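You operate a simulated robot arm through the tools that you are given. There is no shell and no other tool. Be economical: measure what you need, move in short steps, check, and stop when the job is done.

You run a simulated two-armed robot. Do the job below in one go: nothing can be reset, and whatever is moved stays where it is left.

JOB
Open the lid of the relays bin, fetch the fifteen ohm relay from the relays bin of the rack and set it on the label on the sleeve bench, then shut the lid. Put the white sleeve on the filling bench away on the shelf under the turntable bench. Put the label plate on the filling bench away on the terminal bench. Take the relay marked ten on the filling bench and put it away on the fitting bench. Fetch the box marked "shims" from the packing bench and set it on the shelf under the packing bench. Put the spares pack labelled "feet" from the packing bench on the shelf under the packing bench and the spares pack labelled "caps" on the shelf under the turntable bench. The order is free. Set down upright: fifteen ohm relay, label plate, box.

It is judged by the outcome, as a careful person would: the job done as asked, and still so three seconds after it is handed in. It fails if anything else is knocked over, pushed out of place, dropped, spilled or broken. Lids that push on must go on centred and level and be pressed home; caps that screw on are set level and turned clockwise until they are tight.

ROBOT AND FRAMES
Two 7-joint arms with two-finger parallel grippers on one trunk, on a base that drives. Base frame: it is fixed to the floor where the robot stands at the start and does not move with it; the origin is under the middle of the robot, x ahead of it, y to its left, z up; the surface under the hand at the start is at about z = 0.85. Lengths are in m, angles in degrees, forces in N, time in s.
The left shoulder is at the start at [0.071, 0.156, 1.13], the right one opposite. Places, roughly: bolt box, shim box [-7.75, 5.75, 1]; fifteen ohm relay [0.5, 0, 0.75]; fitting bench [0.7, 5.3, 0.8]; label [-2, -2, 0.75]; label plate [-7.75, 4.5, 0.75]; lid of the relays bin [0.6, 0.1, 0.9]; relay marked ten [-7.75, 4.25, 0.75]; shelf under the packing bench [-7.7, 6.1, 0.4]; shelf under the turntable bench [-4.6, 6.8, 0.5]; spares pack [-7.75, 6.25, 0.75]; terminal bench [-6, 6.9, 0.8]; white sleeve (2x2x3 cm) [-7.9, 5.1, 0.9]. Payload 3.91 kg a hand.
Tool frame (each hand has its own): the origin (TCP) lies between the finger pads and is the grasp point; the fingertips stand 0.03 m ahead of it; z points along the fingers, y is the line along which they close. The gripper opens to 0.11 m. The fingers are 0.02 m wide and 0.01 m thick; the gripper's body (0.048 by 0.112 m) begins 0.055 m behind the TCP.
Orientation is told as [roll, pitch, yaw] about the base's x, y, z axes, in that order, counted from this pose: with the fingers straight down and closing along the base's y, the tool's x points along the base's -x, its y along +y and its z along -z.

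CONTROLS
- The arms move only by the tool drive_tool. It takes "left_motion", "right_motion" or both (then of equal length, played together; a hand with none holds still); each is a list of rows, each a list of 7 numbers: the shift along the tool's x, y, z in mm, then the turn, a rotation vector about the tool's x, y, z in degrees, then the closure in counts, from 0 (fully open) to 255 (shut). In form: [[dx, dy, dz, wx, wy, wz, fingers], ...]. A call has 1 to 20 rows; each row shifts and turns the commanded pose from where the row before left it, along the tool's axes as they then stand. Rows are played at 5 a second. More than 0.05 m and 8.6 degrees between two rows, or a gripper value outside its range, and nothing of the call is played. A pose out of reach is approached as far as the arm can. The call stops where the force on the tool passes 40 N (or 10 N more than at its start, if that is more) or the arm is blocked; 0.2 s more then pass. The fingers move at their own pace (about 0.108 m/s each) and stop on an object; they squeeze with about 31 N. The grip force told is the motor's: it shows also when the fingers shut on nothing. Time passes only in rows, and 0.2 s behind the last, so rows that do not move let the fingers close. It gives the time, the measured TCP pose, the force on the tool (base axes), the opening and the grip force at its end, in the units of the frame above (readings bear some noise), with the torque about the TCP (base axes, N m) and any sound that the robot's microphone picked up, and new pictures: "pictures" is both (left out), scene, wrist or none (wrist: the cameras of the hands that moved).
- Cameras (640 x 400 px; columns grow to the right, rows downward): "scene" is now at [0.14, 0.015, 1.377]; the picture's right is [0.17, -0.98, 0.00], its down [-0.40, -0.07, -0.92] and it looks along [0.90, 0.16, -0.40] (base axes); focal length 266 px, centre (320, 200). "left" rides on the left gripper at [0.072, -0.017, -0.103] in its tool frame; the picture's right is [0.23, 0.97, 0.00], its down [-0.76, 0.18, -0.62] and it looks along [-0.61, 0.14, 0.78] (tool axes); focal length 222 px, centre (320, 200). "right" rides on the right gripper at [0.072, 0.017, -0.103] in its tool frame; the picture's right is [-0.23, 0.97, 0.00], its down [-0.76, -0.18, -0.62] and it looks along [-0.61, -0.14, 0.78] (tool axes); focal length 222 px, centre (320, 200). There is no depth. A picture from a camera that has moved, and an enlarged one, comes with that camera's place and axes in the base frame and with its lens.
- lift_body(by): slides the trunk up (or, below 0, down) by that many m; the arms and the scene camera ride with it, the base frame stays. It gives what a move gives, with no picture.
- roll_base(legs): drives the robot by 1 to 6 legs, each [ahead, left, turn to the left] in m, m and degrees, along the robot's own axes; the way and the turn of a leg run together, so that a leg with both is an arc; at most 1.5 m and 180 degrees a leg. The arms and the cameras ride along, it lands a little off, and it stops where it bumps. It gives what a move gives, and a new picture of the scene camera.
- head_to(pan, tilt): turns the head with the scene camera to pan (to the left, within 86 degrees either way) and tilt (down, from -29 to 69), counted from straight ahead of the robot. It gives what a move gives, and a new picture of the scene camera.
- inspect(camera, box): a new picture of the part [left, top, right, bottom] of that camera's present view, enlarged. The clock stands still meanwhile.
- finish_job(): hands the job in; it is judged then, once.

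Go step by step. Nothing tells you exact positions but the pictures and the camera data: compare them with the known pose of the tool, close in by small moves and look again before you grip or let go. The budget is 483 turns and 360 pictures, counting those below and the enlarged ones. Unless the task says otherwise, let go and move clear before handing in, and close with one line.

The tools are called after "Emit:" as name(argument=value, ...) on one line, values as JSON. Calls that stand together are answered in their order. drive_tool: Moves the arms, as the interface text tells. Its arguments: {"type":"object","properties":{"left_motion":{"type":"array","items":{"type":"array","items":{"type":"number"}}},"right_motion":{"type":"array","items":{"type":"array","items":{"type":"number"}}},"pictures":{"type":"string","enum":["both","scene","wrist","none"]}},"required":[]} The other tools are called the same way: lift_body (by) slides the trunk up or down; roll_base (legs) drives the base; head_to (pan, tilt) turns the head that bears the scene camera; inspect (camera, box) takes an enlarged picture of a part of a camera's view; finish_job () hands the job in.

At the start:

```text
time_s: 0.0
left_eef_pos: [0.5801, 0.4074, 1.3277]
left_orientation: [0.1, -0.2, 0.1]
left_ft_force: [0.3, 0.6, -0.9]
left_ft_torque: [0.0, 0.0, -0.01]
left_gripper_width: 0.1099
left_grasp_force: 0.0
right_eef_pos: [0.7294, -0.119, 1.2931]
right_orientation: [0.0, 0.0, -0.1]
right_ft_force: [-0.4, 0.1, 0.1]
right_ft_torque: [-0.03, 0.03, 0.02]
right_gripper_width: 0.1103
right_grasp_force: 0.1
trunk travel left (down, up): [-0.575, 0.365]
robot x, y, heading: [0.0046, -0.0042, -0.0]
head pan, tilt: [9.9, 23.7]
```

scene: 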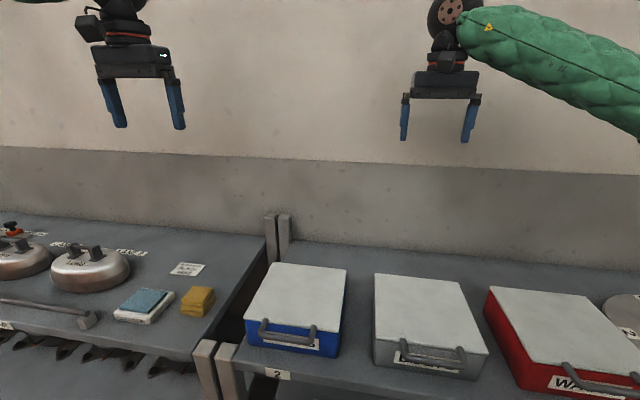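
right: 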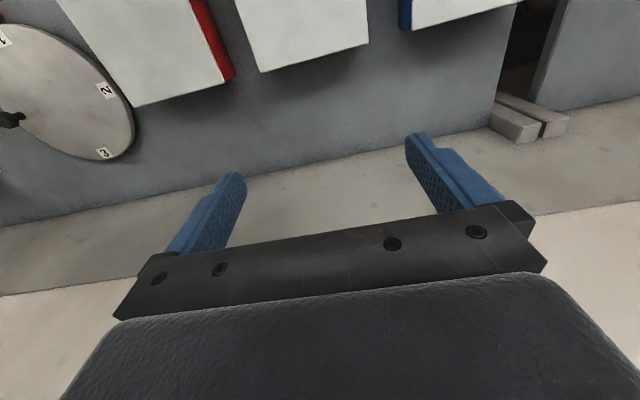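
left: 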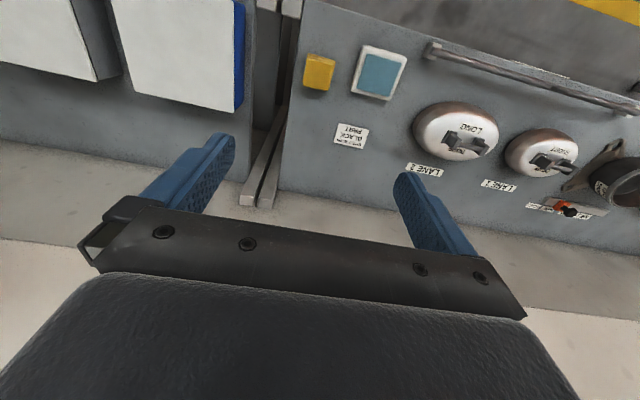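

I see three lidded bins ahead (blue, grey, red) on a rack; I need to read their labels first. I'll enlarge the label areas.

Emit:
inspect(camera="scene", box=[230, 250, 490, 400])

Emit:
inspect(camera="scene", box=[480, 270, 640, 400])

```text
2.46 times, centred on (360, 325) of scene
camera zoom: at [0.14, 0.015, 1.377], right [0.17, -0.98, 0.0], down [-0.4, -0.07, -0.92], along [0.9, 0.16, -0.4], focal length 654 px, centre (222, -108)
```

zoom: 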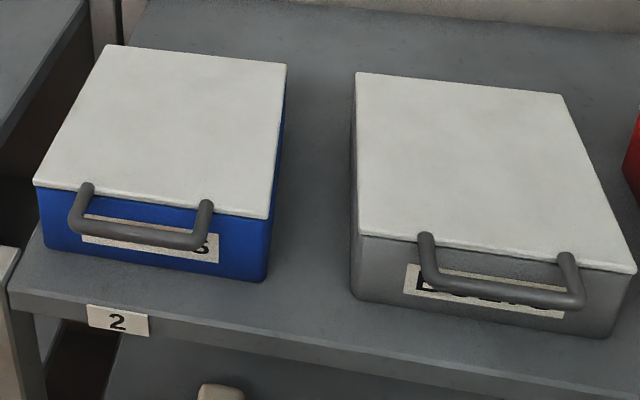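

```text
3.08 times, centred on (560, 335) of scene
camera zoom: at [0.14, 0.015, 1.377], right [0.17, -0.98, 0.0], down [-0.4, -0.07, -0.92], along [0.9, 0.16, -0.4], focal length 818 px, centre (-418, -215)
```

zoom: 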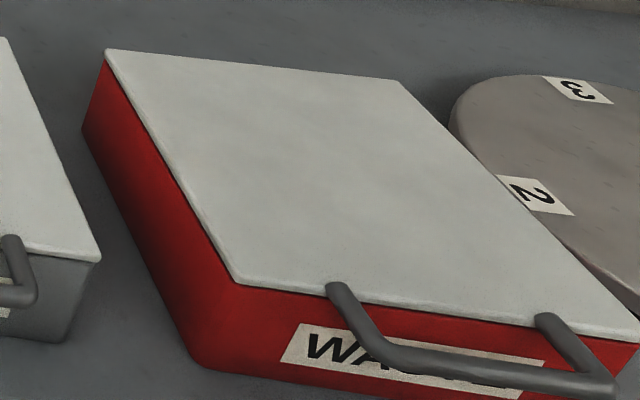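

Blue is likely "RELAYS" but the handle hides the text. I'll zoom closer.

Emit:
inspect(camera="scene", box=[250, 325, 335, 360])

Emit:
inspect(camera="scene", box=[385, 340, 475, 385])

```text
7.53 times, centred on (292, 342) of scene
camera zoom: at [0.14, 0.015, 1.377], right [0.17, -0.98, 0.0], down [-0.4, -0.07, -0.92], along [0.9, 0.16, -0.4], focal length 2000 px, centre (527, -873)
```

zoom: 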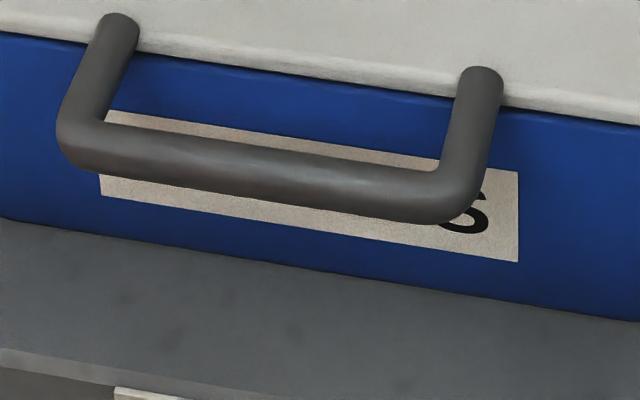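

```text
7.11 times, centred on (430, 362) of scene
camera zoom: at [0.14, 0.015, 1.377], right [0.17, -0.98, 0.0], down [-0.4, -0.07, -0.92], along [0.9, 0.16, -0.4], focal length 1889 px, centre (-462, -956)
```

zoom: 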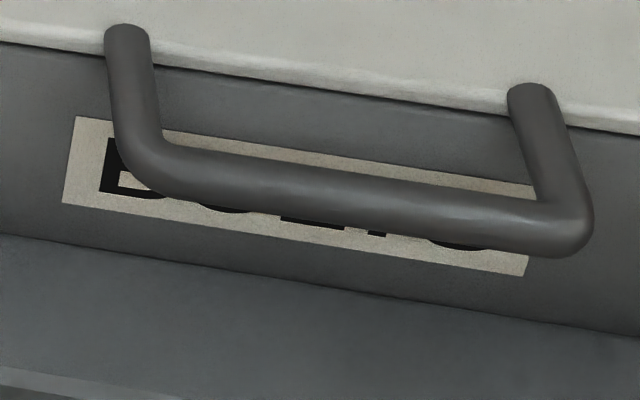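

Blue is the RELAYS bin (grey = BOLTS, red = WASHERS). The lid spans x≈0.495–0.675, y≈0.04–0.24, top z≈0.935, and its handle bar is near x≈0.475, y≈0.145. I back up a bit for reach and look down at it.

Emit:
roll_base(legs=[[-0.12, 0, 0]])

Emit:
head_to(pan=0, tilt=40)

```text
time_s: 1.2
left_eef_pos: [0.4591, 0.4097, 1.3271]
left_orientation: [0.1, 0.0, 0.1]
left_ft_force: [0.3, 0.3, 0.6]
left_ft_torque: [0.0, -0.02, -0.01]
left_gripper_width: 0.1101
left_grasp_force: 0.0
right_eef_pos: [0.6092, -0.1184, 1.2937]
right_orientation: [0.1, 0.0, 0.1]
right_ft_force: [-0.1, 0.3, 0.2]
right_ft_torque: [-0.03, 0.01, 0.03]
right_gripper_width: 0.11
right_grasp_force: 0.0
trunk travel left (down, up): [-0.575, 0.365]
robot x, y, heading: [-0.1161, -0.0, 0.1]
head pan, tilt: [9.9, 23.7]
camera scene: at [0.0192, 0.0152, 1.3769], right [0.17, -0.98, 0.0], down [-0.4, -0.07, -0.92], along [0.9, 0.16, -0.4], focal length 266 px, centre (320, 200)
```

scene: 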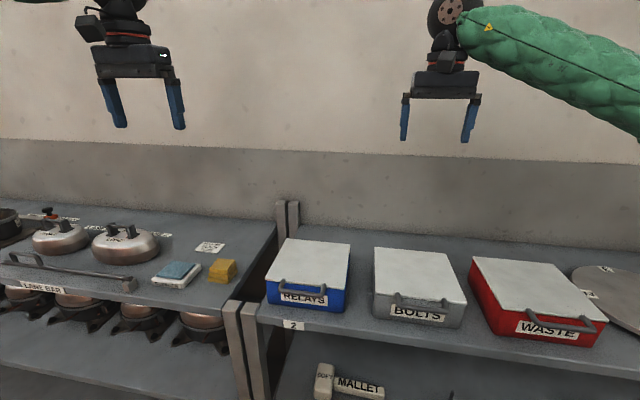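

```text
time_s: 2.0
left_eef_pos: [0.4597, 0.4093, 1.328]
left_orientation: [0.0, -0.1, 0.2]
left_ft_force: [-0.2, -0.4, -0.1]
left_ft_torque: [0.0, 0.03, 0.02]
left_gripper_width: 0.1102
left_grasp_force: 0.1
right_eef_pos: [0.6106, -0.1181, 1.2933]
right_orientation: [0.0, 0.0, 0.1]
right_ft_force: [-0.2, 0.1, 0.2]
right_ft_torque: [0.02, 0.01, 0.03]
right_gripper_width: 0.1099
right_grasp_force: 0.0
trunk travel left (down, up): [-0.575, 0.365]
robot x, y, heading: [-0.1176, -0.0002, 0.1]
head pan, tilt: [0.0, 40.0]
camera scene: at [0.0143, -0.0008, 1.3516], right [0.0, -1.0, 0.0], down [-0.64, 0.0, -0.77], along [0.77, 0.0, -0.64], focal length 266 px, centre (320, 200)
```

scene: 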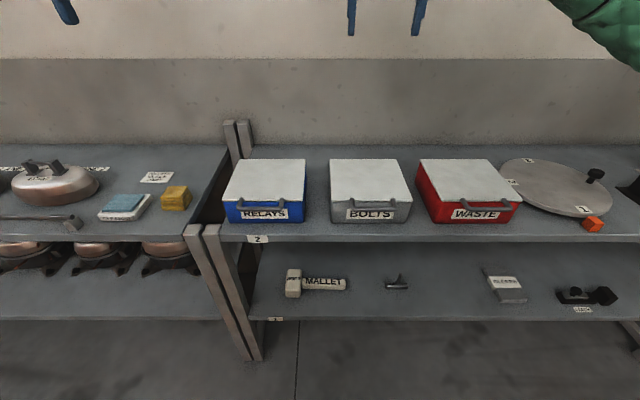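

RELAYS on the blue bin is confirmed. I enlarge it to triangulate the handle bar.

Emit:
inspect(camera="scene", box=[210, 150, 320, 230])

```text
5.00 times, centred on (265, 190) of scene
camera zoom: at [0.0143, -0.0008, 1.3516], right [0.0, -1.0, 0.0], down [-0.64, 0.0, -0.77], along [0.77, 0.0, -0.64], focal length 1328 px, centre (595, 250)
```

zoom: 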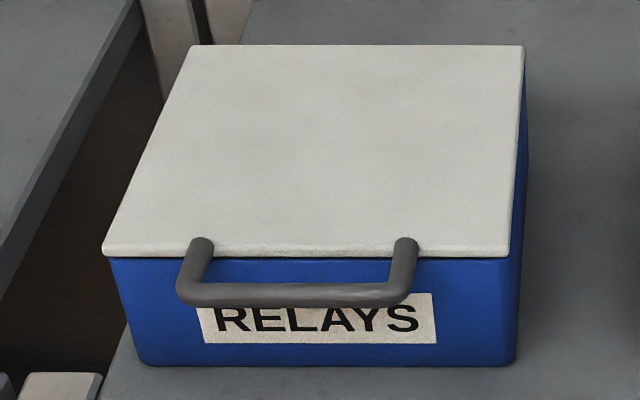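

The handle bar triangulates to about x=0.46, z=0.95, y from 0.09 to 0.18. I bring the left hand above it with fingers turned to close along x, and move the right hand aside.

Emit:
drive_tool(left_motion=[[0, -34, 28.5, 0, 0, 0, 171], [0, -34, 28.5, 0, 0, 0, 171], [0, -34, 28.5, 0, 0, 0, 171], [0, -34, 28.5, 0, 0, 0, 171], [0, -34, 28.5, 0, 0, 0, 171], [0, -34, 28.5, 0, 0, 0, 171], [0, -34, 28.5, 0, 0, 0, 171], [0, -34, 28.5, 0, 0, 0, 171], [0, 0, 0, 0, 0, -8.2, 171], [0, 0, 0, 0, 0, -8.2, 171], [0, 0, 0, 0, 0, -8.2, 171], [0, 0, 0, 0, 0, -8.2, 171], [0, 0, 0, 0, 0, -8.2, 171], [0, 0, 0, 0, 0, -8.2, 171], [0, 0, 0, 0, 0, -8.2, 171], [0, 0, 0, 0, 0, -8.2, 171], [0, 0, 0, 0, 0, -8.2, 171], [0, 0, 0, 0, 0, -8.2, 171], [0, 0, 0, 0, 0, -8.2, 171]], right_motion=[[0, -20, 0, 0, 0, 0, 0], [0, -20, 0, 0, 0, 0, 0], [0, -20, 0, 0, 0, 0, 0], [0, -20, 0, 0, 0, 0, 0], [0, -20, 0, 0, 0, 0, 0], [0, -20, 0, 0, 0, 0, 0], [0, -20, 0, 0, 0, 0, 0], [0, -20, 0, 0, 0, 0, 0], [0, 0, 0, 0, 0, 0, 0], [0, 0, 0, 0, 0, 0, 0], [0, 0, 0, 0, 0, 0, 0], [0, 0, 0, 0, 0, 0, 0], [0, 0, 0, 0, 0, 0, 0], [0, 0, 0, 0, 0, 0, 0], [0, 0, 0, 0, 0, 0, 0], [0, 0, 0, 0, 0, 0, 0], [0, 0, 0, 0, 0, 0, 0], [0, 0, 0, 0, 0, 0, 0], [0, 0, 0, 0, 0, 0, 0]])

```text
time_s: 6.0
left_eef_pos: [0.4598, 0.1366, 1.1002]
left_orientation: [0.0, 0.0, 90.4]
left_ft_force: [0.7, -0.1, 0.5]
left_ft_torque: [0.01, -0.02, -0.02]
left_gripper_width: 0.0361
left_grasp_force: 0.1
right_eef_pos: [0.6084, -0.2773, 1.2934]
right_orientation: [-0.1, 0.0, 0.1]
right_ft_force: [-0.5, 0.2, 0.4]
right_ft_torque: [0.0, 0.02, 0.0]
right_gripper_width: 0.1098
right_grasp_force: 0.1
trunk travel left (down, up): [-0.575, 0.365]
robot x, y, heading: [-0.1202, 0.0018, 0.3]
head pan, tilt: [0.0, 40.0]
camera scene: at [0.0138, -0.001, 1.3515], right [0.0, -1.0, 0.0], down [-0.64, 0.0, -0.77], along [0.77, 0.0, -0.64], focal length 266 px, centre (320, 200)
camera right: at [0.5369, -0.2613, 1.397], right [0.23, 0.97, 0.0], down [0.76, -0.18, 0.62], along [0.61, -0.14, -0.78], focal length 222 px, centre (320, 200)
camera left: at [0.4778, 0.0642, 1.2038], right [-0.97, -0.23, 0.0], down [-0.18, 0.76, 0.62], along [-0.15, 0.61, -0.78], focal length 222 px, centre (320, 200)
```

scene: 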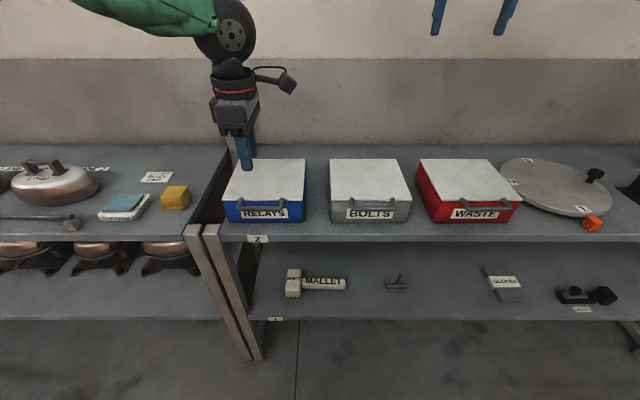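
right: 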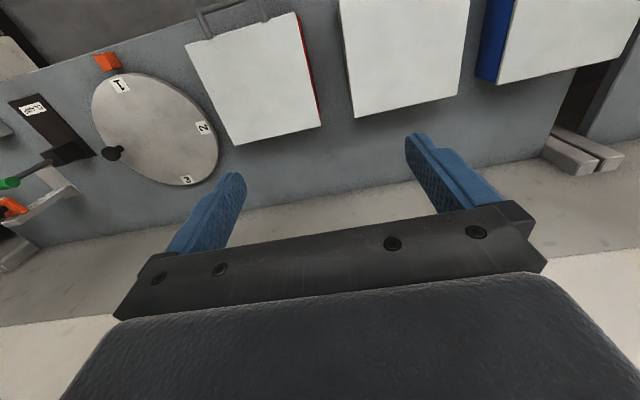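
left: 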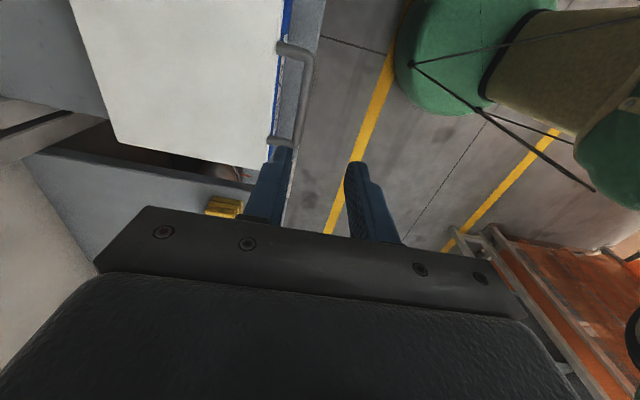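

The left wrist camera puts the bar at about x=0.478 and z≈0.937. I enlarge it to measure the gap between bar and lid.

Emit:
inspect(camera="left", box=[240, 20, 360, 180])

```text
2.50 times, centred on (300, 100) of left
camera zoom: at [0.4778, 0.0642, 1.2038], right [-0.97, -0.23, 0.0], down [-0.18, 0.76, 0.62], along [-0.15, 0.61, -0.78], focal length 555 px, centre (370, 450)
```

zoom: 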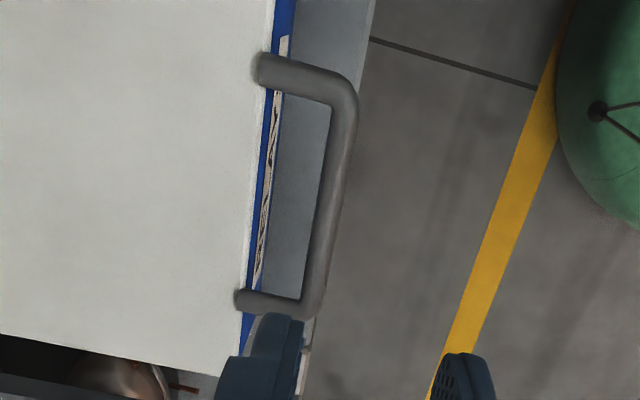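

The bar is at x≈0.478 with a gap of about 22 mm to the lid edge, so the inner finger just fits. I shift +14 mm in x, descend part way and look again.

Emit:
drive_tool(left_motion=[[0, -14, 0, 0, 0, 0, 176], [0, 0, 40, 0, 0, 0, 176], [0, 0, 40, 0, 0, 0, 176], [0, 0, 25, 0, 0, 0, 176], [0, 0, 0, 0, 0, 0, 176]], pictures="both")

Emit:
inspect(camera="left", box=[200, 0, 440, 250])

Emit:
inspect(camera="scene", box=[210, 110, 320, 230])

```text
time_s: 7.2
left_eef_pos: [0.4739, 0.1367, 0.9945]
left_orientation: [0.1, 0.0, 90.4]
left_ft_force: [-0.1, -0.1, 0.4]
left_ft_torque: [0.03, 0.01, -0.01]
left_gripper_width: 0.0341
left_grasp_force: 0.0
right_eef_pos: [0.6081, -0.2774, 1.2931]
right_orientation: [0.0, 0.0, 0.0]
right_ft_force: [-0.2, 0.9, 0.1]
right_ft_torque: [0.01, -0.01, -0.02]
right_gripper_width: 0.1101
right_grasp_force: 0.0
trunk travel left (down, up): [-0.575, 0.365]
robot x, y, heading: [-0.1216, -0.0011, 0.2]
head pan, tilt: [0.0, 40.0]
camera scene: at [0.0134, -0.0011, 1.3516], right [0.0, -1.0, 0.0], down [-0.64, 0.0, -0.77], along [0.77, 0.0, -0.64], focal length 266 px, centre (320, 200)
camera left: at [0.4924, 0.0638, 1.0984], right [-0.97, -0.23, 0.0], down [-0.18, 0.76, 0.62], along [-0.15, 0.61, -0.78], focal length 222 px, centre (320, 200)
```

scene: 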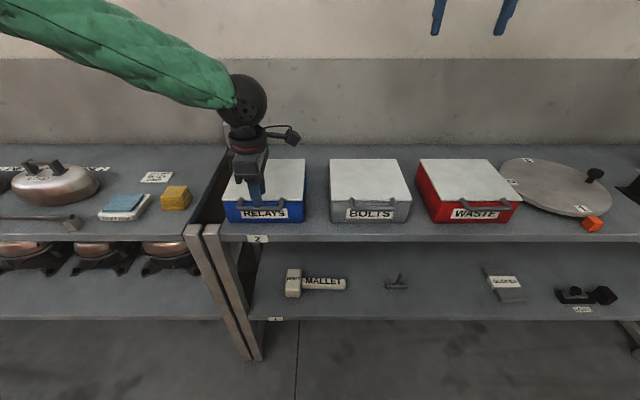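
left: 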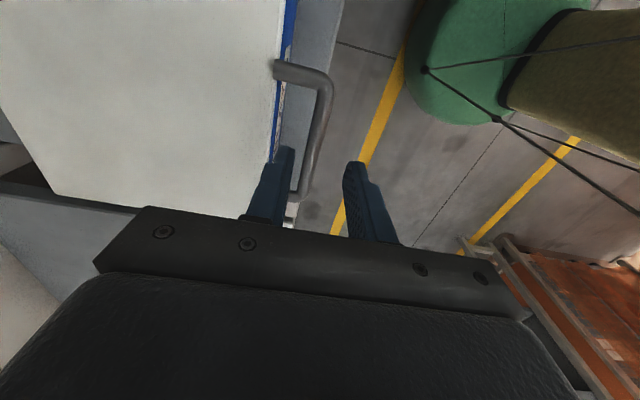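

```text
1.60 times, centred on (320, 125) of left
camera zoom: at [0.4924, 0.0638, 1.0984], right [-0.97, -0.23, 0.0], down [-0.18, 0.76, 0.62], along [-0.15, 0.61, -0.78], focal length 355 px, centre (320, 320)
```

zoom: 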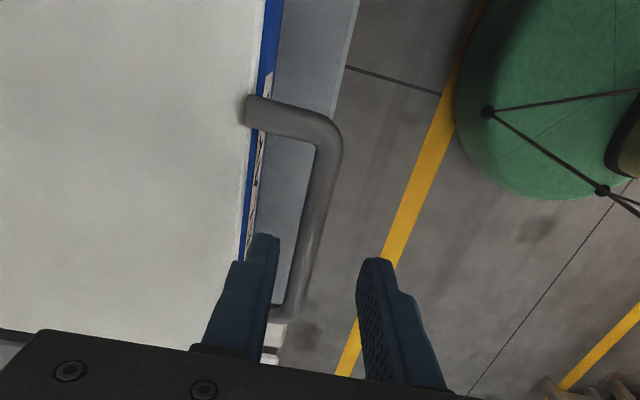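

```text
3.33 times, centred on (265, 170) of scene
camera zoom: at [0.0134, -0.0011, 1.3516], right [0.0, -1.0, 0.0], down [-0.64, 0.0, -0.77], along [0.77, 0.0, -0.64], focal length 886 px, centre (503, 300)
```

zoom: 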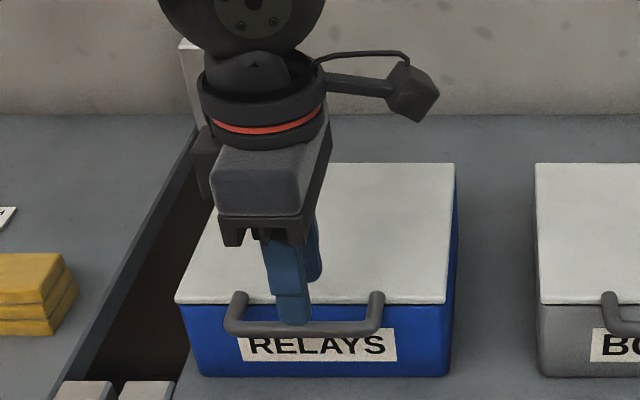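

The fingers straddle the bar as planned. I descend 52 mm and close.

Emit:
drive_tool(left_motion=[[0, 0, 26, 0, 0, 0, 176], [0, 0, 26, 0, 0, 0, 176], [0, 0, 0, 0, 0, 0, 255], [0, 0, 0, 0, 0, 0, 255], [0, 0, 0, 0, 0, 0, 255]], pictures="both")

```text
time_s: 8.2
left_eef_pos: [0.4793, 0.1363, 0.9449]
left_orientation: [-0.5, 0.1, 90.3]
left_ft_force: [17.4, 2.7, -0.4]
left_ft_torque: [-0.1, -0.32, -0.29]
left_gripper_width: 0.0117
left_grasp_force: 44.5
right_eef_pos: [0.6103, -0.2783, 1.2928]
right_orientation: [0.0, 0.0, 0.2]
right_ft_force: [-0.5, 0.3, 0.2]
right_ft_torque: [-0.01, -0.05, -0.01]
right_gripper_width: 0.1102
right_grasp_force: 0.0
trunk travel left (down, up): [-0.575, 0.365]
robot x, y, heading: [-0.1232, 0.0003, 0.1]
head pan, tilt: [0.0, 40.0]
stopped in row 4 (left hand): the force on the tool passed its limit at 44 N (the readings are from after the stop); the commanded pose is now the measured one
camera scene: at [0.0148, -0.0011, 1.3514], right [0.0, -1.0, 0.0], down [-0.64, 0.0, -0.77], along [0.77, 0.0, -0.64], focal length 266 px, centre (320, 200)
camera left: at [0.4959, 0.0648, 1.0484], right [-0.97, -0.23, -0.01], down [-0.19, 0.76, 0.62], along [-0.14, 0.61, -0.78], focal length 222 px, centre (320, 200)
```

scene: 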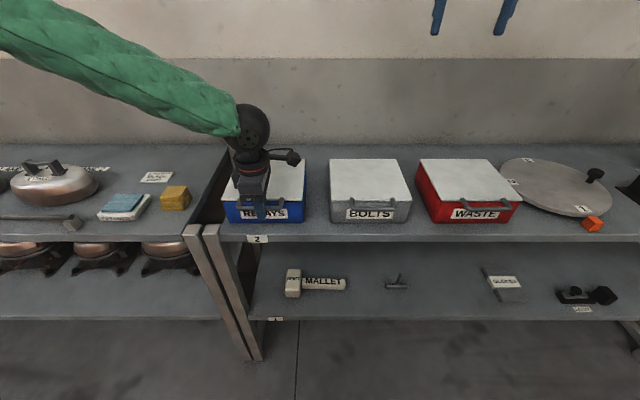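
left: 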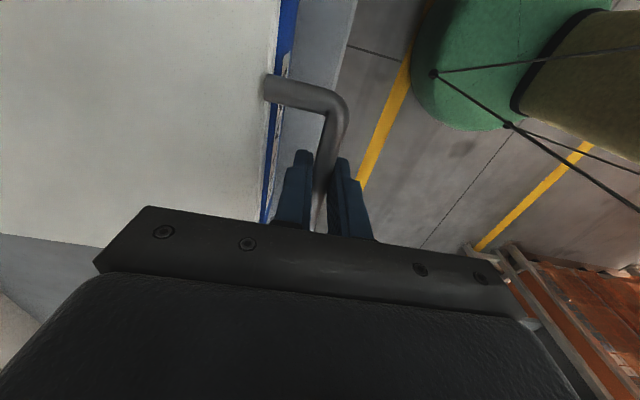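

The bar is held. To let it roll freely without the fingers fouling the lid, I regrip 13 mm higher (near the tips), then start the lifting arc about the rear hinge.

Emit:
drive_tool(left_motion=[[0, 0, 0, 0, 0, 0, 190], [0, 0, 0, 0, 0, 0, 190], [0, 0, -13, 0, 0, 0, 190], [0, 0, 0, 0, 0, 0, 255], [0, 0, 0, 0, 0, 0, 255]], pictures="none")

Emit:
drive_tool(left_motion=[[0, -0.8, -19.2, 0, 0, 0, 255], [0, -2.5, -19, 0, 0, 0, 255], [0, -4.2, -18.7, 0, 0, 0, 255]], pictures="both")

```text
time_s: 9.4
left_eef_pos: [0.4798, 0.1368, 0.9572]
left_orientation: [-0.3, 0.2, 90.4]
left_ft_force: [15.8, -0.6, -0.8]
left_ft_torque: [-0.1, -0.51, -0.25]
left_gripper_width: 0.0113
left_grasp_force: 45.2
right_eef_pos: [0.6101, -0.2783, 1.2918]
right_orientation: [-0.1, 0.0, 0.1]
right_ft_force: [0.1, -0.7, -0.1]
right_ft_torque: [-0.02, 0.03, -0.01]
right_gripper_width: 0.1101
right_grasp_force: 0.0
trunk travel left (down, up): [-0.575, 0.365]
robot x, y, heading: [-0.1185, -0.003, 0.3]
head pan, tilt: [0.0, 40.0]
```

```text
time_s: 10.2
left_eef_pos: [0.4852, 0.1376, 1.0123]
left_orientation: [-0.2, 0.0, 90.4]
left_ft_force: [27.1, -6.2, -7.2]
left_ft_torque: [-0.27, -0.68, -0.21]
left_gripper_width: 0.0115
left_grasp_force: 45.4
right_eef_pos: [0.6116, -0.279, 1.2912]
right_orientation: [-0.1, 0.1, 0.1]
right_ft_force: [-0.7, 0.0, -0.1]
right_ft_torque: [0.0, 0.0, -0.02]
right_gripper_width: 0.11
right_grasp_force: 0.0
trunk travel left (down, up): [-0.575, 0.365]
robot x, y, heading: [-0.122, -0.0014, 0.1]
head pan, tilt: [0.0, 40.0]
camera scene: at [0.0175, -0.0016, 1.3511], right [0.0, -1.0, 0.0], down [-0.65, 0.0, -0.76], along [0.76, 0.0, -0.65], focal length 266 px, centre (320, 200)
camera left: at [0.5042, 0.0652, 1.116], right [-0.97, -0.23, 0.0], down [-0.19, 0.76, 0.62], along [-0.14, 0.61, -0.78], focal length 222 px, centre (320, 200)
```

scene: 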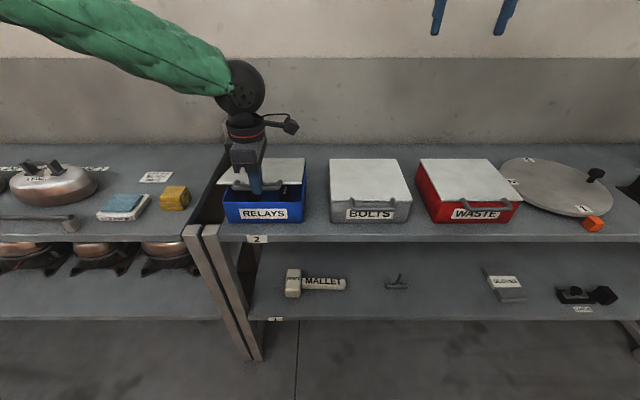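
left: 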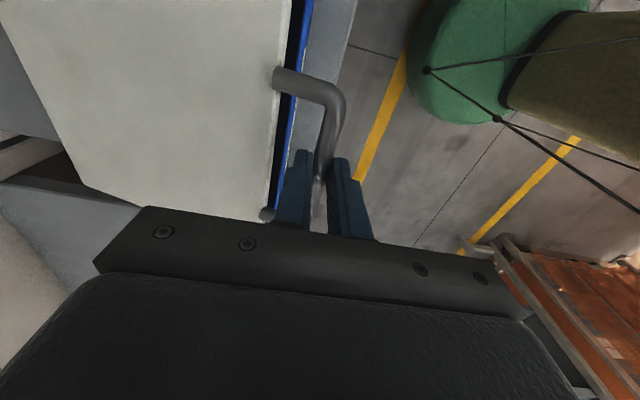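

The lid is rising smoothly. I continue the arc in small steps and watch the force.

Emit:
drive_tool(left_motion=[[0, -5.8, -18.3, 0, 0, 0, 255], [0, -7.3, -17.7, 0, 0, 0, 255]], pictures="none")

```text
time_s: 10.8
left_eef_pos: [0.4998, 0.1379, 1.0491]
left_orientation: [-0.2, 0.1, 90.5]
left_ft_force: [26.0, -6.2, -14.0]
left_ft_torque: [0.19, -0.6, -0.2]
left_gripper_width: 0.0118
left_grasp_force: 45.1
right_eef_pos: [0.6126, -0.2794, 1.2913]
right_orientation: [0.1, 0.2, 0.0]
right_ft_force: [0.9, 0.5, 0.2]
right_ft_torque: [0.03, -0.01, -0.02]
right_gripper_width: 0.1098
right_grasp_force: 0.0
trunk travel left (down, up): [-0.575, 0.365]
robot x, y, heading: [-0.1215, -0.0004, -0.1]
head pan, tilt: [0.0, 40.0]
```

The arc fits R≈0.22 m, with the lid now at about 25°. I continue to about 60°.

Emit:
drive_tool(left_motion=[[0, -8.9, -17, 0, 0, 0, 255], [0, -10.3, -16.2, 0, 0, 0, 255], [0, -11.7, -15.2, 0, 0, 0, 255], [0, -13, -14.1, 0, 0, 0, 255]], pictures="none")

Emit:
drive_tool(left_motion=[[0, -14.1, -13, 0, 0, 0, 255], [0, -15.2, -11.7, 0, 0, 0, 255], [0, -16.2, -10.3, 0, 0, 0, 255]], pictures="both")

```text
time_s: 11.8
left_eef_pos: [0.5404, 0.1378, 1.1115]
left_orientation: [-0.2, 0.0, 90.4]
left_ft_force: [6.8, -7.6, -11.3]
left_ft_torque: [0.03, 0.05, -0.22]
left_gripper_width: 0.0115
left_grasp_force: 45.1
right_eef_pos: [0.611, -0.2782, 1.291]
right_orientation: [0.0, 0.1, 0.1]
right_ft_force: [-1.1, 0.2, 0.0]
right_ft_torque: [-0.01, -0.02, 0.01]
right_gripper_width: 0.1098
right_grasp_force: 0.0
trunk travel left (down, up): [-0.575, 0.365]
robot x, y, heading: [-0.1191, -0.0003, 0.2]
head pan, tilt: [0.0, 40.0]
```

```text
time_s: 12.6
left_eef_pos: [0.5864, 0.1377, 1.1499]
left_orientation: [-0.4, 0.0, 90.2]
left_ft_force: [-5.3, -10.0, 5.1]
left_ft_torque: [-0.28, 0.36, -0.29]
left_gripper_width: 0.0115
left_grasp_force: 45.1
right_eef_pos: [0.6086, -0.2793, 1.2938]
right_orientation: [0.1, 0.1, 0.1]
right_ft_force: [0.7, -0.2, 0.0]
right_ft_torque: [-0.02, 0.02, 0.0]
right_gripper_width: 0.1099
right_grasp_force: 0.0
trunk travel left (down, up): [-0.575, 0.365]
robot x, y, heading: [-0.1176, -0.0011, 0.0]
head pan, tilt: [0.0, 40.0]
camera scene: at [0.0132, -0.0021, 1.3519], right [0.0, -1.0, 0.0], down [-0.64, 0.0, -0.77], along [0.77, 0.0, -0.64], focal length 266 px, centre (320, 200)
camera left: at [0.6027, 0.0655, 1.2529], right [-0.97, -0.23, -0.01], down [-0.19, 0.76, 0.62], along [-0.14, 0.61, -0.78], focal length 222 px, centre (320, 200)
```

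scene: 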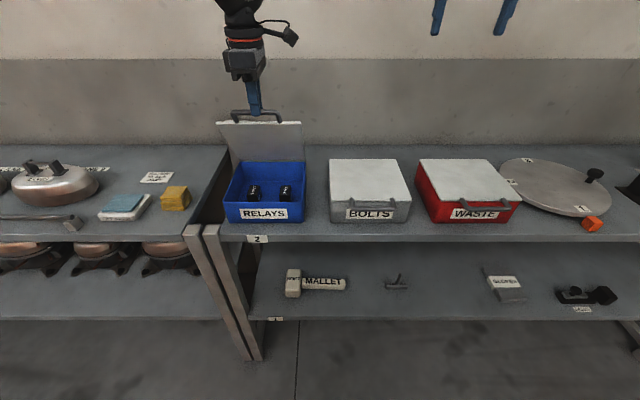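
left: 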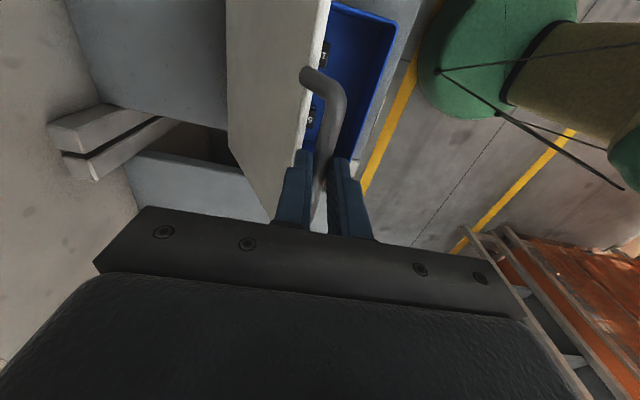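

The lid is at about 60° and shows two relays inside. I continue towards 90° and beyond, watching for a stop.

Emit:
drive_tool(left_motion=[[0, -17, -8.9, 0, 0, 0, 255], [0, -17.7, -7.3, 0, 0, 0, 255], [0, -18.3, -5.8, 0, 0, 0, 255], [0, -18.7, -4.2, 0, 0, 0, 255]], pictures="none")

Emit:
drive_tool(left_motion=[[0, -19, -2.5, 0, 0, 0, 255], [0, -19.2, -0.8, 0, 0, 0, 255], [0, -19.2, 0.8, 0, 0, 0, 255]], pictures="both")

```text
time_s: 13.6
left_eef_pos: [0.6574, 0.1378, 1.1766]
left_orientation: [-0.3, 0.0, 90.4]
left_ft_force: [-1.8, -7.1, 11.3]
left_ft_torque: [-0.91, 0.17, -0.36]
left_gripper_width: 0.0111
left_grasp_force: 45.3
right_eef_pos: [0.6086, -0.278, 1.294]
right_orientation: [0.0, 0.0, 0.1]
right_ft_force: [0.5, 0.2, 0.2]
right_ft_torque: [-0.05, 0.0, 0.02]
right_gripper_width: 0.11
right_grasp_force: 0.2
trunk travel left (down, up): [-0.575, 0.365]
robot x, y, heading: [-0.1178, -0.0038, -0.1]
head pan, tilt: [0.0, 40.0]
```

```text
time_s: 14.4
left_eef_pos: [0.7147, 0.1384, 1.1795]
left_orientation: [-0.6, 0.1, 90.5]
left_ft_force: [2.6, -1.9, 25.6]
left_ft_torque: [-1.1, -0.01, -0.4]
left_gripper_width: 0.0117
left_grasp_force: 44.5
right_eef_pos: [0.608, -0.2782, 1.2934]
right_orientation: [0.1, 0.1, 0.1]
right_ft_force: [0.3, 0.7, 0.3]
right_ft_torque: [0.0, 0.02, 0.02]
right_gripper_width: 0.1101
right_grasp_force: 0.1
trunk travel left (down, up): [-0.575, 0.365]
robot x, y, heading: [-0.1174, -0.0032, -0.0]
head pan, tilt: [0.0, 40.0]
camera scene: at [0.0133, -0.0013, 1.3521], right [0.0, -1.0, 0.0], down [-0.64, 0.0, -0.77], along [0.77, 0.0, -0.64], focal length 266 px, centre (320, 200)
camera left: at [0.7314, 0.066, 1.2842], right [-0.97, -0.24, -0.01], down [-0.19, 0.76, 0.62], along [-0.14, 0.6, -0.78], focal length 222 px, centre (320, 200)
```

scene: 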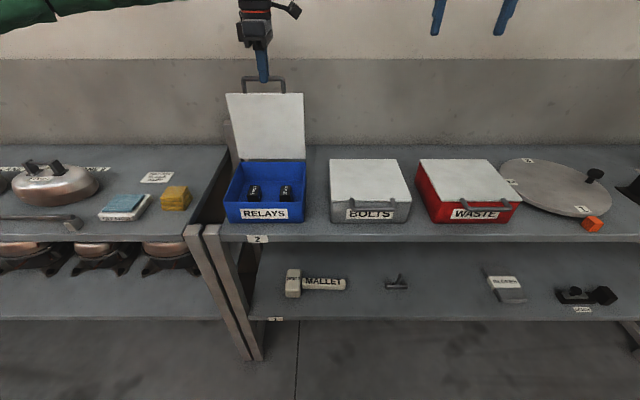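
left: 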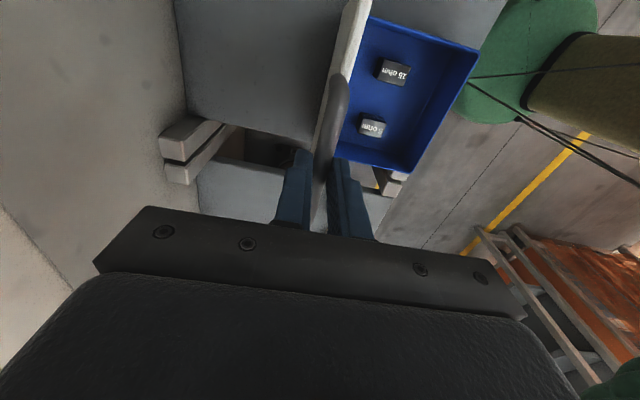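

The lid is about vertical. A little more past vertical so that it rests back, easing upward to relieve force.

Emit:
drive_tool(left_motion=[[0, -10, -4, 0, 0, 0, 255], [0, -14, 0, 0, 0, 0, 255]], pictures="scene")

Emit:
inspect(camera="left", box=[320, 0, 480, 180])

```text
time_s: 15.2
left_eef_pos: [0.7287, 0.139, 1.1795]
left_orientation: [-0.2, 0.4, 89.8]
left_ft_force: [-0.8, -19.2, -0.6]
left_ft_torque: [-0.93, -0.1, 0.04]
left_gripper_width: 0.0118
left_grasp_force: 45.1
left hand out of reach, approached as far as the arm can: row 1, 2
right_eef_pos: [0.6069, -0.2815, 1.2933]
right_orientation: [-0.1, 0.0, 0.0]
right_ft_force: [-0.4, 0.2, 0.6]
right_ft_torque: [-0.04, 0.0, -0.03]
right_gripper_width: 0.1101
right_grasp_force: 0.1
trunk travel left (down, up): [-0.575, 0.365]
robot x, y, heading: [-0.1206, -0.0039, -0.2]
head pan, tilt: [0.0, 40.0]
stopped in row 2 (left hand): the force on the tool passed its limit at 42 N (the readings are from after the stop); the commanded pose is now the measured one
camera scene: at [0.0146, -0.0025, 1.3515], right [0.0, -1.0, 0.0], down [-0.64, 0.0, -0.77], along [0.77, 0.0, -0.64], focal length 266 px, centre (320, 200)
```

scene: 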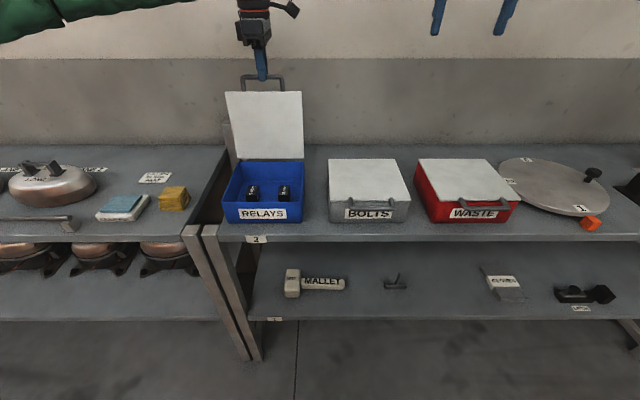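

```text
2.22 times, centred on (400, 90) of left
camera zoom: at [0.7456, 0.0667, 1.2831], right [-0.97, -0.22, 0.0], down [-0.18, 0.77, 0.62], along [-0.14, 0.6, -0.79], focal length 494 px, centre (142, 444)
```

zoom: 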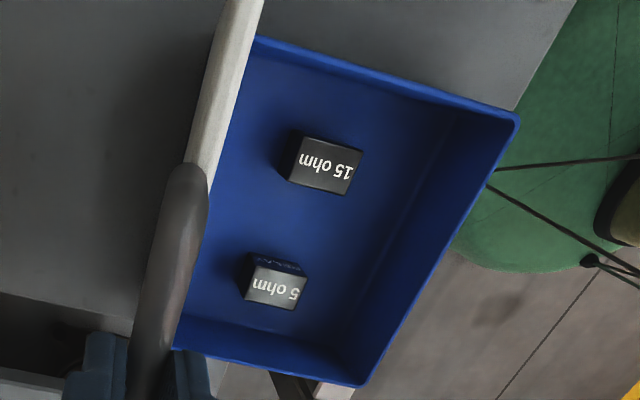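

The 15 ohm relay is the one on the right. I loosen the fingers slightly (bar still caged) to see whether the lid stays.

Emit:
drive_tool(left_motion=[[0, 0, 0, 0, 0, 0, 190], [0, 0, 0, 0, 0, 0, 190], [0, 0, 0, 0, 0, 0, 190]], pictures="none")

Emit:
inspect(camera="left", box=[220, 0, 480, 250])

```text
time_s: 16.0
left_eef_pos: [0.7295, 0.1448, 1.1789]
left_orientation: [-0.4, 0.1, 89.9]
left_ft_force: [0.5, 0.0, 0.3]
left_ft_torque: [0.0, 0.0, -0.02]
left_gripper_width: 0.0281
left_grasp_force: 0.1
right_eef_pos: [0.6083, -0.2805, 1.2945]
right_orientation: [0.0, -0.1, 0.0]
right_ft_force: [-0.1, 0.3, -0.5]
right_ft_torque: [0.02, 0.03, 0.0]
right_gripper_width: 0.1101
right_grasp_force: 0.0
trunk travel left (down, up): [-0.575, 0.365]
robot x, y, heading: [-0.1181, -0.0036, -0.1]
head pan, tilt: [0.0, 40.0]
```

```text
1.60 times, centred on (350, 125) of left
camera zoom: at [0.7463, 0.071, 1.2828], right [-0.97, -0.23, 0.0], down [-0.18, 0.76, 0.62], along [-0.14, 0.6, -0.78], focal length 355 px, centre (272, 320)
```

zoom: 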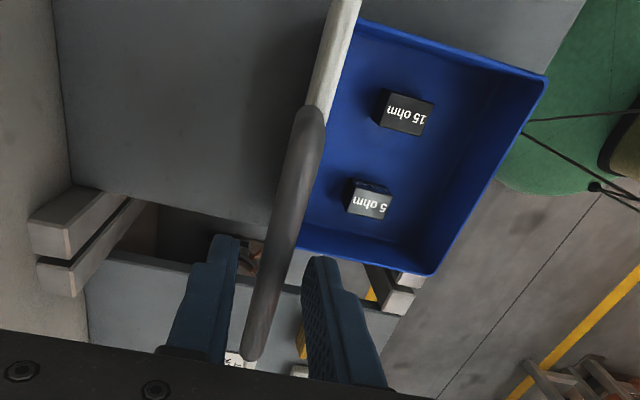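

The lid stays on its own. I lift the trunk to draw the fingers clear upward, without dragging.

Emit:
lift_body(by=0.08)

Emit:
head_to(pan=5, tilt=40)

```text
time_s: 17.2
left_eef_pos: [0.73, 0.1424, 1.2577]
left_orientation: [-0.2, 0.0, 90.0]
left_ft_force: [0.3, 0.5, -1.0]
left_ft_torque: [-0.01, -0.01, -0.05]
left_gripper_width: 0.0282
left_grasp_force: 0.0
right_eef_pos: [0.6078, -0.2823, 1.3744]
right_orientation: [0.0, 0.1, -0.1]
right_ft_force: [-0.5, 0.3, -0.6]
right_ft_torque: [-0.03, 0.01, -0.02]
right_gripper_width: 0.1096
right_grasp_force: 0.1
trunk travel left (down, up): [-0.655, 0.285]
robot x, y, heading: [-0.1182, -0.0004, 0.0]
head pan, tilt: [0.0, 40.0]
```

```text
time_s: 17.8
left_eef_pos: [0.7298, 0.1425, 1.258]
left_orientation: [-0.3, 0.2, 90.0]
left_ft_force: [0.4, -0.1, 0.3]
left_ft_torque: [0.01, -0.05, -0.02]
left_gripper_width: 0.0283
left_grasp_force: 0.1
right_eef_pos: [0.6094, -0.2807, 1.3731]
right_orientation: [-0.1, 0.1, -0.1]
right_ft_force: [0.3, -0.5, -0.4]
right_ft_torque: [0.0, 0.03, 0.01]
right_gripper_width: 0.11
right_grasp_force: 0.0
trunk travel left (down, up): [-0.655, 0.285]
robot x, y, heading: [-0.1176, 0.0015, 0.0]
head pan, tilt: [5.0, 40.0]
camera scene: at [0.0145, 0.0054, 1.4315], right [0.09, -1.0, 0.0], down [-0.64, -0.05, -0.77], along [0.76, 0.07, -0.64], focal length 266 px, centre (320, 200)
```

scene: 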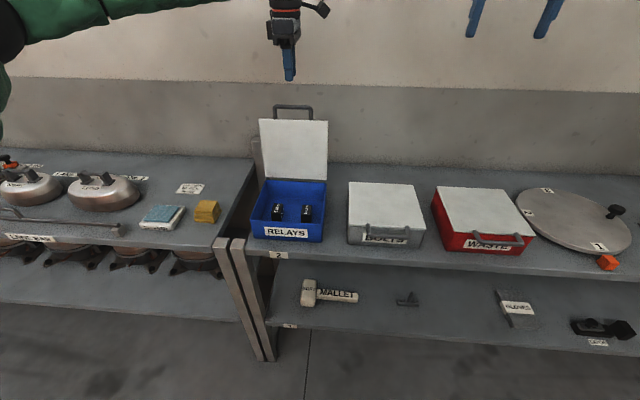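

The lid is free and stays open. I enlarge the relays in the bin to size them.

Emit:
inspect(camera="scene", box=[245, 170, 345, 245])

Emit:
inspect(camera="left", box=[300, 0, 460, 140])

```text
5.33 times, centred on (295, 208) of scene
camera zoom: at [0.0145, 0.0054, 1.4315], right [0.09, -1.0, 0.0], down [-0.64, -0.05, -0.77], along [0.76, 0.07, -0.64], focal length 1417 px, centre (453, 160)
```

zoom: 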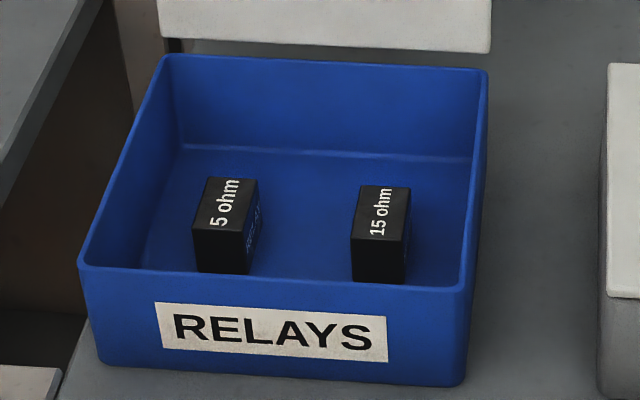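

```text
2.86 times, centred on (380, 70) of left
camera zoom: at [0.7465, 0.0705, 1.3626], right [-0.97, -0.23, 0.0], down [-0.18, 0.76, 0.62], along [-0.14, 0.61, -0.78], focal length 635 px, centre (149, 571)
```

zoom: 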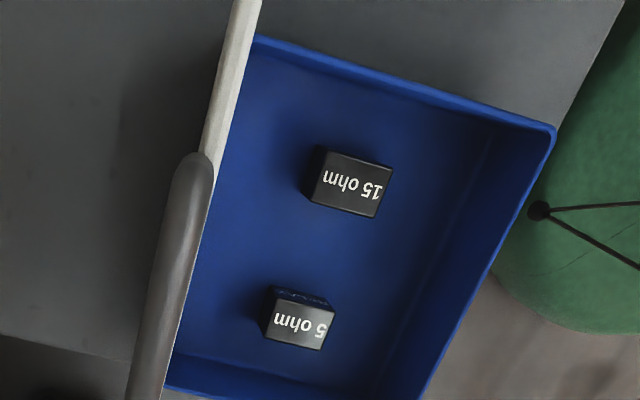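

The 15 ohm relay's top is at about (0.6085, 0.101, 0.888), roughly 4×3 cm and aligned with the axes. I move the left hand aside and bring the right hand above it with the fingers part open.

Emit:
drive_tool(left_motion=[[-25, 19, -3, 0, 0, 0, 190], [-25, 19, -3, 0, 0, 0, 190], [-25, 19, -3, 0, 0, 0, 190], [-25, 19, -3, 0, 0, 0, 190], [-25, 19, -3, 0, 0, 0, 190], [-25, 19, -3, 0, 0, 0, 190], [-25, 19, -3, 0, 0, 0, 190], [-25, 19, -3, 0, 0, 0, 190], [0, 0, 0, 0, 0, 0, 190], [0, 0, 0, 0, 0, 0, 190], [0, 0, 0, 0, 0, 0, 190], [0, 0, 0, 0, 0, 0, 190], [0, 0, 0, 0, 0, 0, 190], [0, 0, 0, 0, 0, 0, 190], [0, 0, 0, 0, 0, 0, 190], [0, 0, 0, 0, 0, 0, 190]], right_motion=[[0, 0, 0, 0, 0, 0, 116], [0, 48, 0, 0, 0, 0, 116], [0, 48, 0, 0, 0, 0, 116], [0, 48, 0, 0, 0, 0, 116], [0, 48, 0, 0, 0, 0, 116], [0, 48, 0, 0, 0, 0, 116], [0, 48, 0, 0, 0, 0, 116], [0, 48, 0, 0, 0, 0, 116], [0, 46, 0, 0, 0, 0, 116], [0, 0, 46, 0, 0, 0, 116], [0, 0, 46, 0, 0, 0, 116], [0, 0, 46, 0, 0, 0, 116], [0, 0, 46, 0, 0, 0, 116], [0, 0, 46, 0, 0, 0, 116], [0, 0, 46, 0, 0, 0, 116], [0, 0, 46, 0, 0, 0, 116]])

```text
time_s: 21.2
left_eef_pos: [0.5771, 0.3452, 1.2813]
left_orientation: [-0.2, 0.1, 89.9]
left_ft_force: [0.4, -0.4, 0.2]
left_ft_torque: [0.01, 0.02, 0.0]
left_gripper_width: 0.028
left_grasp_force: 0.0
right_eef_pos: [0.6114, 0.1004, 1.0513]
right_orientation: [0.0, -0.1, 0.0]
right_ft_force: [-0.4, 0.1, -0.4]
right_ft_torque: [0.0, 0.01, -0.03]
right_gripper_width: 0.0599
right_grasp_force: 0.0
trunk travel left (down, up): [-0.655, 0.285]
robot x, y, heading: [-0.1212, 0.0005, -0.1]
head pan, tilt: [5.0, 40.0]
camera scene: at [0.0149, 0.0056, 1.4316], right [0.09, -1.0, 0.0], down [-0.64, -0.05, -0.77], along [0.76, 0.07, -0.64], focal length 266 px, centre (320, 200)
camera right: at [0.5397, 0.1171, 1.1543], right [0.23, 0.97, 0.0], down [0.76, -0.18, 0.62], along [0.61, -0.14, -0.78], focal length 222 px, centre (320, 200)
camera left: at [0.5941, 0.2724, 1.3848], right [-0.97, -0.23, 0.0], down [-0.18, 0.76, 0.62], along [-0.14, 0.61, -0.78], focal length 222 px, centre (320, 200)
```

scene: 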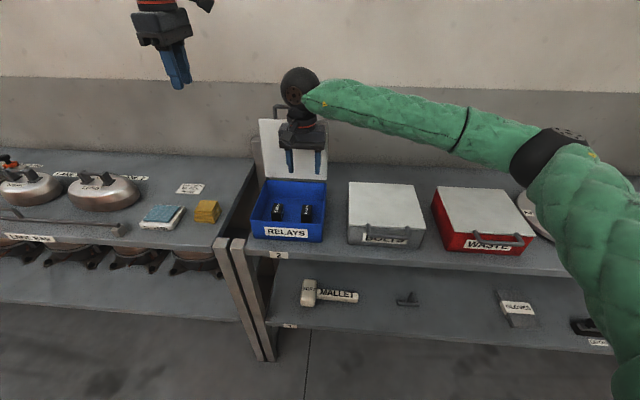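
right: 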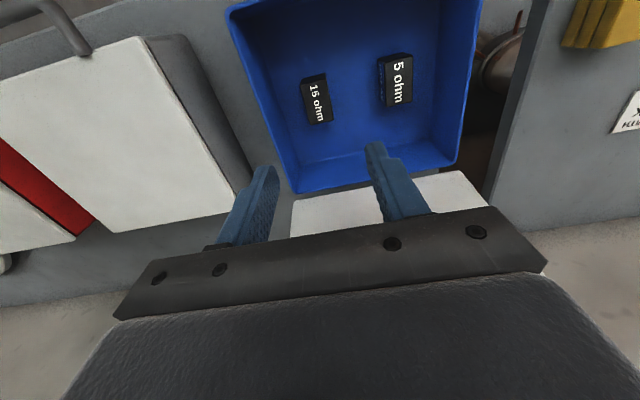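
left: 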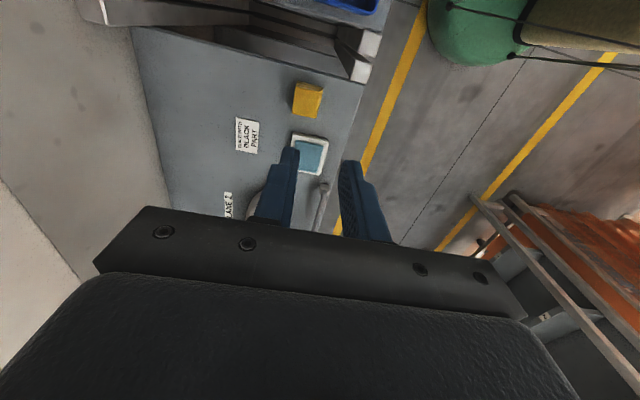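

The relay sits as computed, at about (0.605, 0.100). I correct 5 mm in x and descend to just above it.

Emit:
drive_tool(right_motion=[[5, 0, 40, 0, 0, 0, 116], [0, 0, 40, 0, 0, 0, 116], [0, 0, 38, 0, 0, 0, 116], [0, 0, 0, 0, 0, 0, 116]], pictures="wrist")

Emit:
inspect(camera="scene", box=[245, 100, 345, 245])

```text
time_s: 22.2
left_eef_pos: [0.5769, 0.3449, 1.2819]
left_orientation: [-0.3, 0.1, 89.9]
left_ft_force: [-0.1, 0.2, -0.4]
left_ft_torque: [-0.01, 0.01, 0.01]
left_gripper_width: 0.0282
left_grasp_force: 0.1
right_eef_pos: [0.6027, 0.1008, 0.9342]
right_orientation: [0.0, 0.0, -0.1]
right_ft_force: [0.3, 0.8, 1.1]
right_ft_torque: [0.01, -0.02, -0.02]
right_gripper_width: 0.0601
right_grasp_force: 0.0
trunk travel left (down, up): [-0.655, 0.285]
robot x, y, heading: [-0.1208, -0.0021, -0.1]
head pan, tilt: [5.0, 40.0]
camera right: at [0.5315, 0.1175, 1.038], right [0.23, 0.97, 0.0], down [0.76, -0.18, 0.62], along [0.61, -0.14, -0.78], focal length 222 px, centre (320, 200)
```

right: 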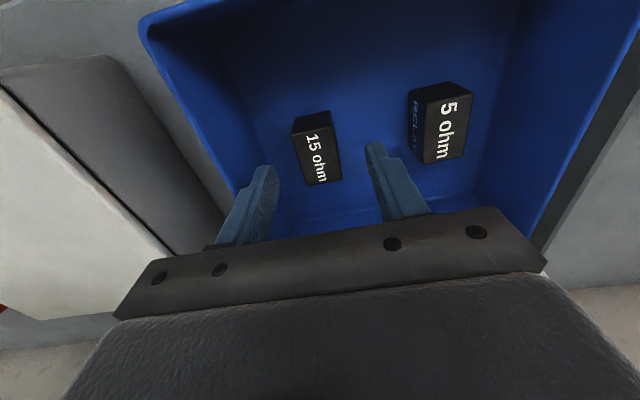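

```text
2.76 times, centred on (295, 172) of scene
camera zoom: at [0.0139, 0.0059, 1.4316], right [0.09, -1.0, 0.0], down [-0.64, -0.06, -0.77], along [0.76, 0.07, -0.64], focal length 733 px, centre (389, 276)
```

zoom: 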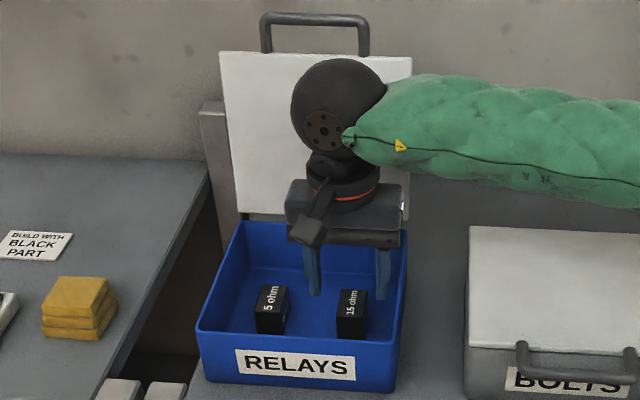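

The relay is centred between the fingers at (0.604, 0.100). I go down 41 mm and grip.

Emit:
drive_tool(right_motion=[[-2, 0, 21, 0, 0, 0, 116], [0, 0, 20, 0, 0, 0, 116], [0, 0, 0, 0, 0, 0, 116], [0, 0, 0, 0, 0, 0, 255], [0, 0, 0, 0, 0, 0, 255], [0, 0, 0, 0, 0, 0, 255]], pictures="wrist")

```text
time_s: 23.6
left_eef_pos: [0.5767, 0.3448, 1.2806]
left_orientation: [-0.3, 0.1, 90.0]
left_ft_force: [-0.9, 0.4, 0.1]
left_ft_torque: [0.02, -0.03, 0.02]
left_gripper_width: 0.0284
left_grasp_force: 0.0
right_eef_pos: [0.605, 0.1022, 0.8945]
right_orientation: [0.0, 0.1, 0.0]
right_ft_force: [0.0, -0.5, 0.6]
right_ft_torque: [0.01, -0.01, -0.03]
right_gripper_width: 0.0294
right_grasp_force: 30.9
trunk travel left (down, up): [-0.655, 0.285]
robot x, y, heading: [-0.1174, -0.0023, -0.1]
head pan, tilt: [5.0, 40.0]
camera right: at [0.534, 0.1187, 0.9976], right [0.23, 0.97, 0.0], down [0.76, -0.18, 0.62], along [0.61, -0.14, -0.78], focal length 222 px, centre (320, 200)
```

right: 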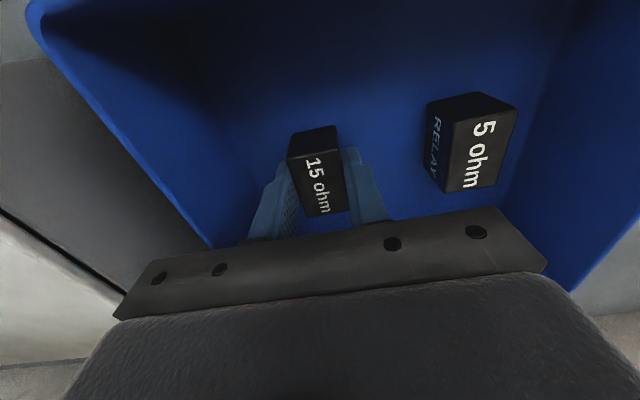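

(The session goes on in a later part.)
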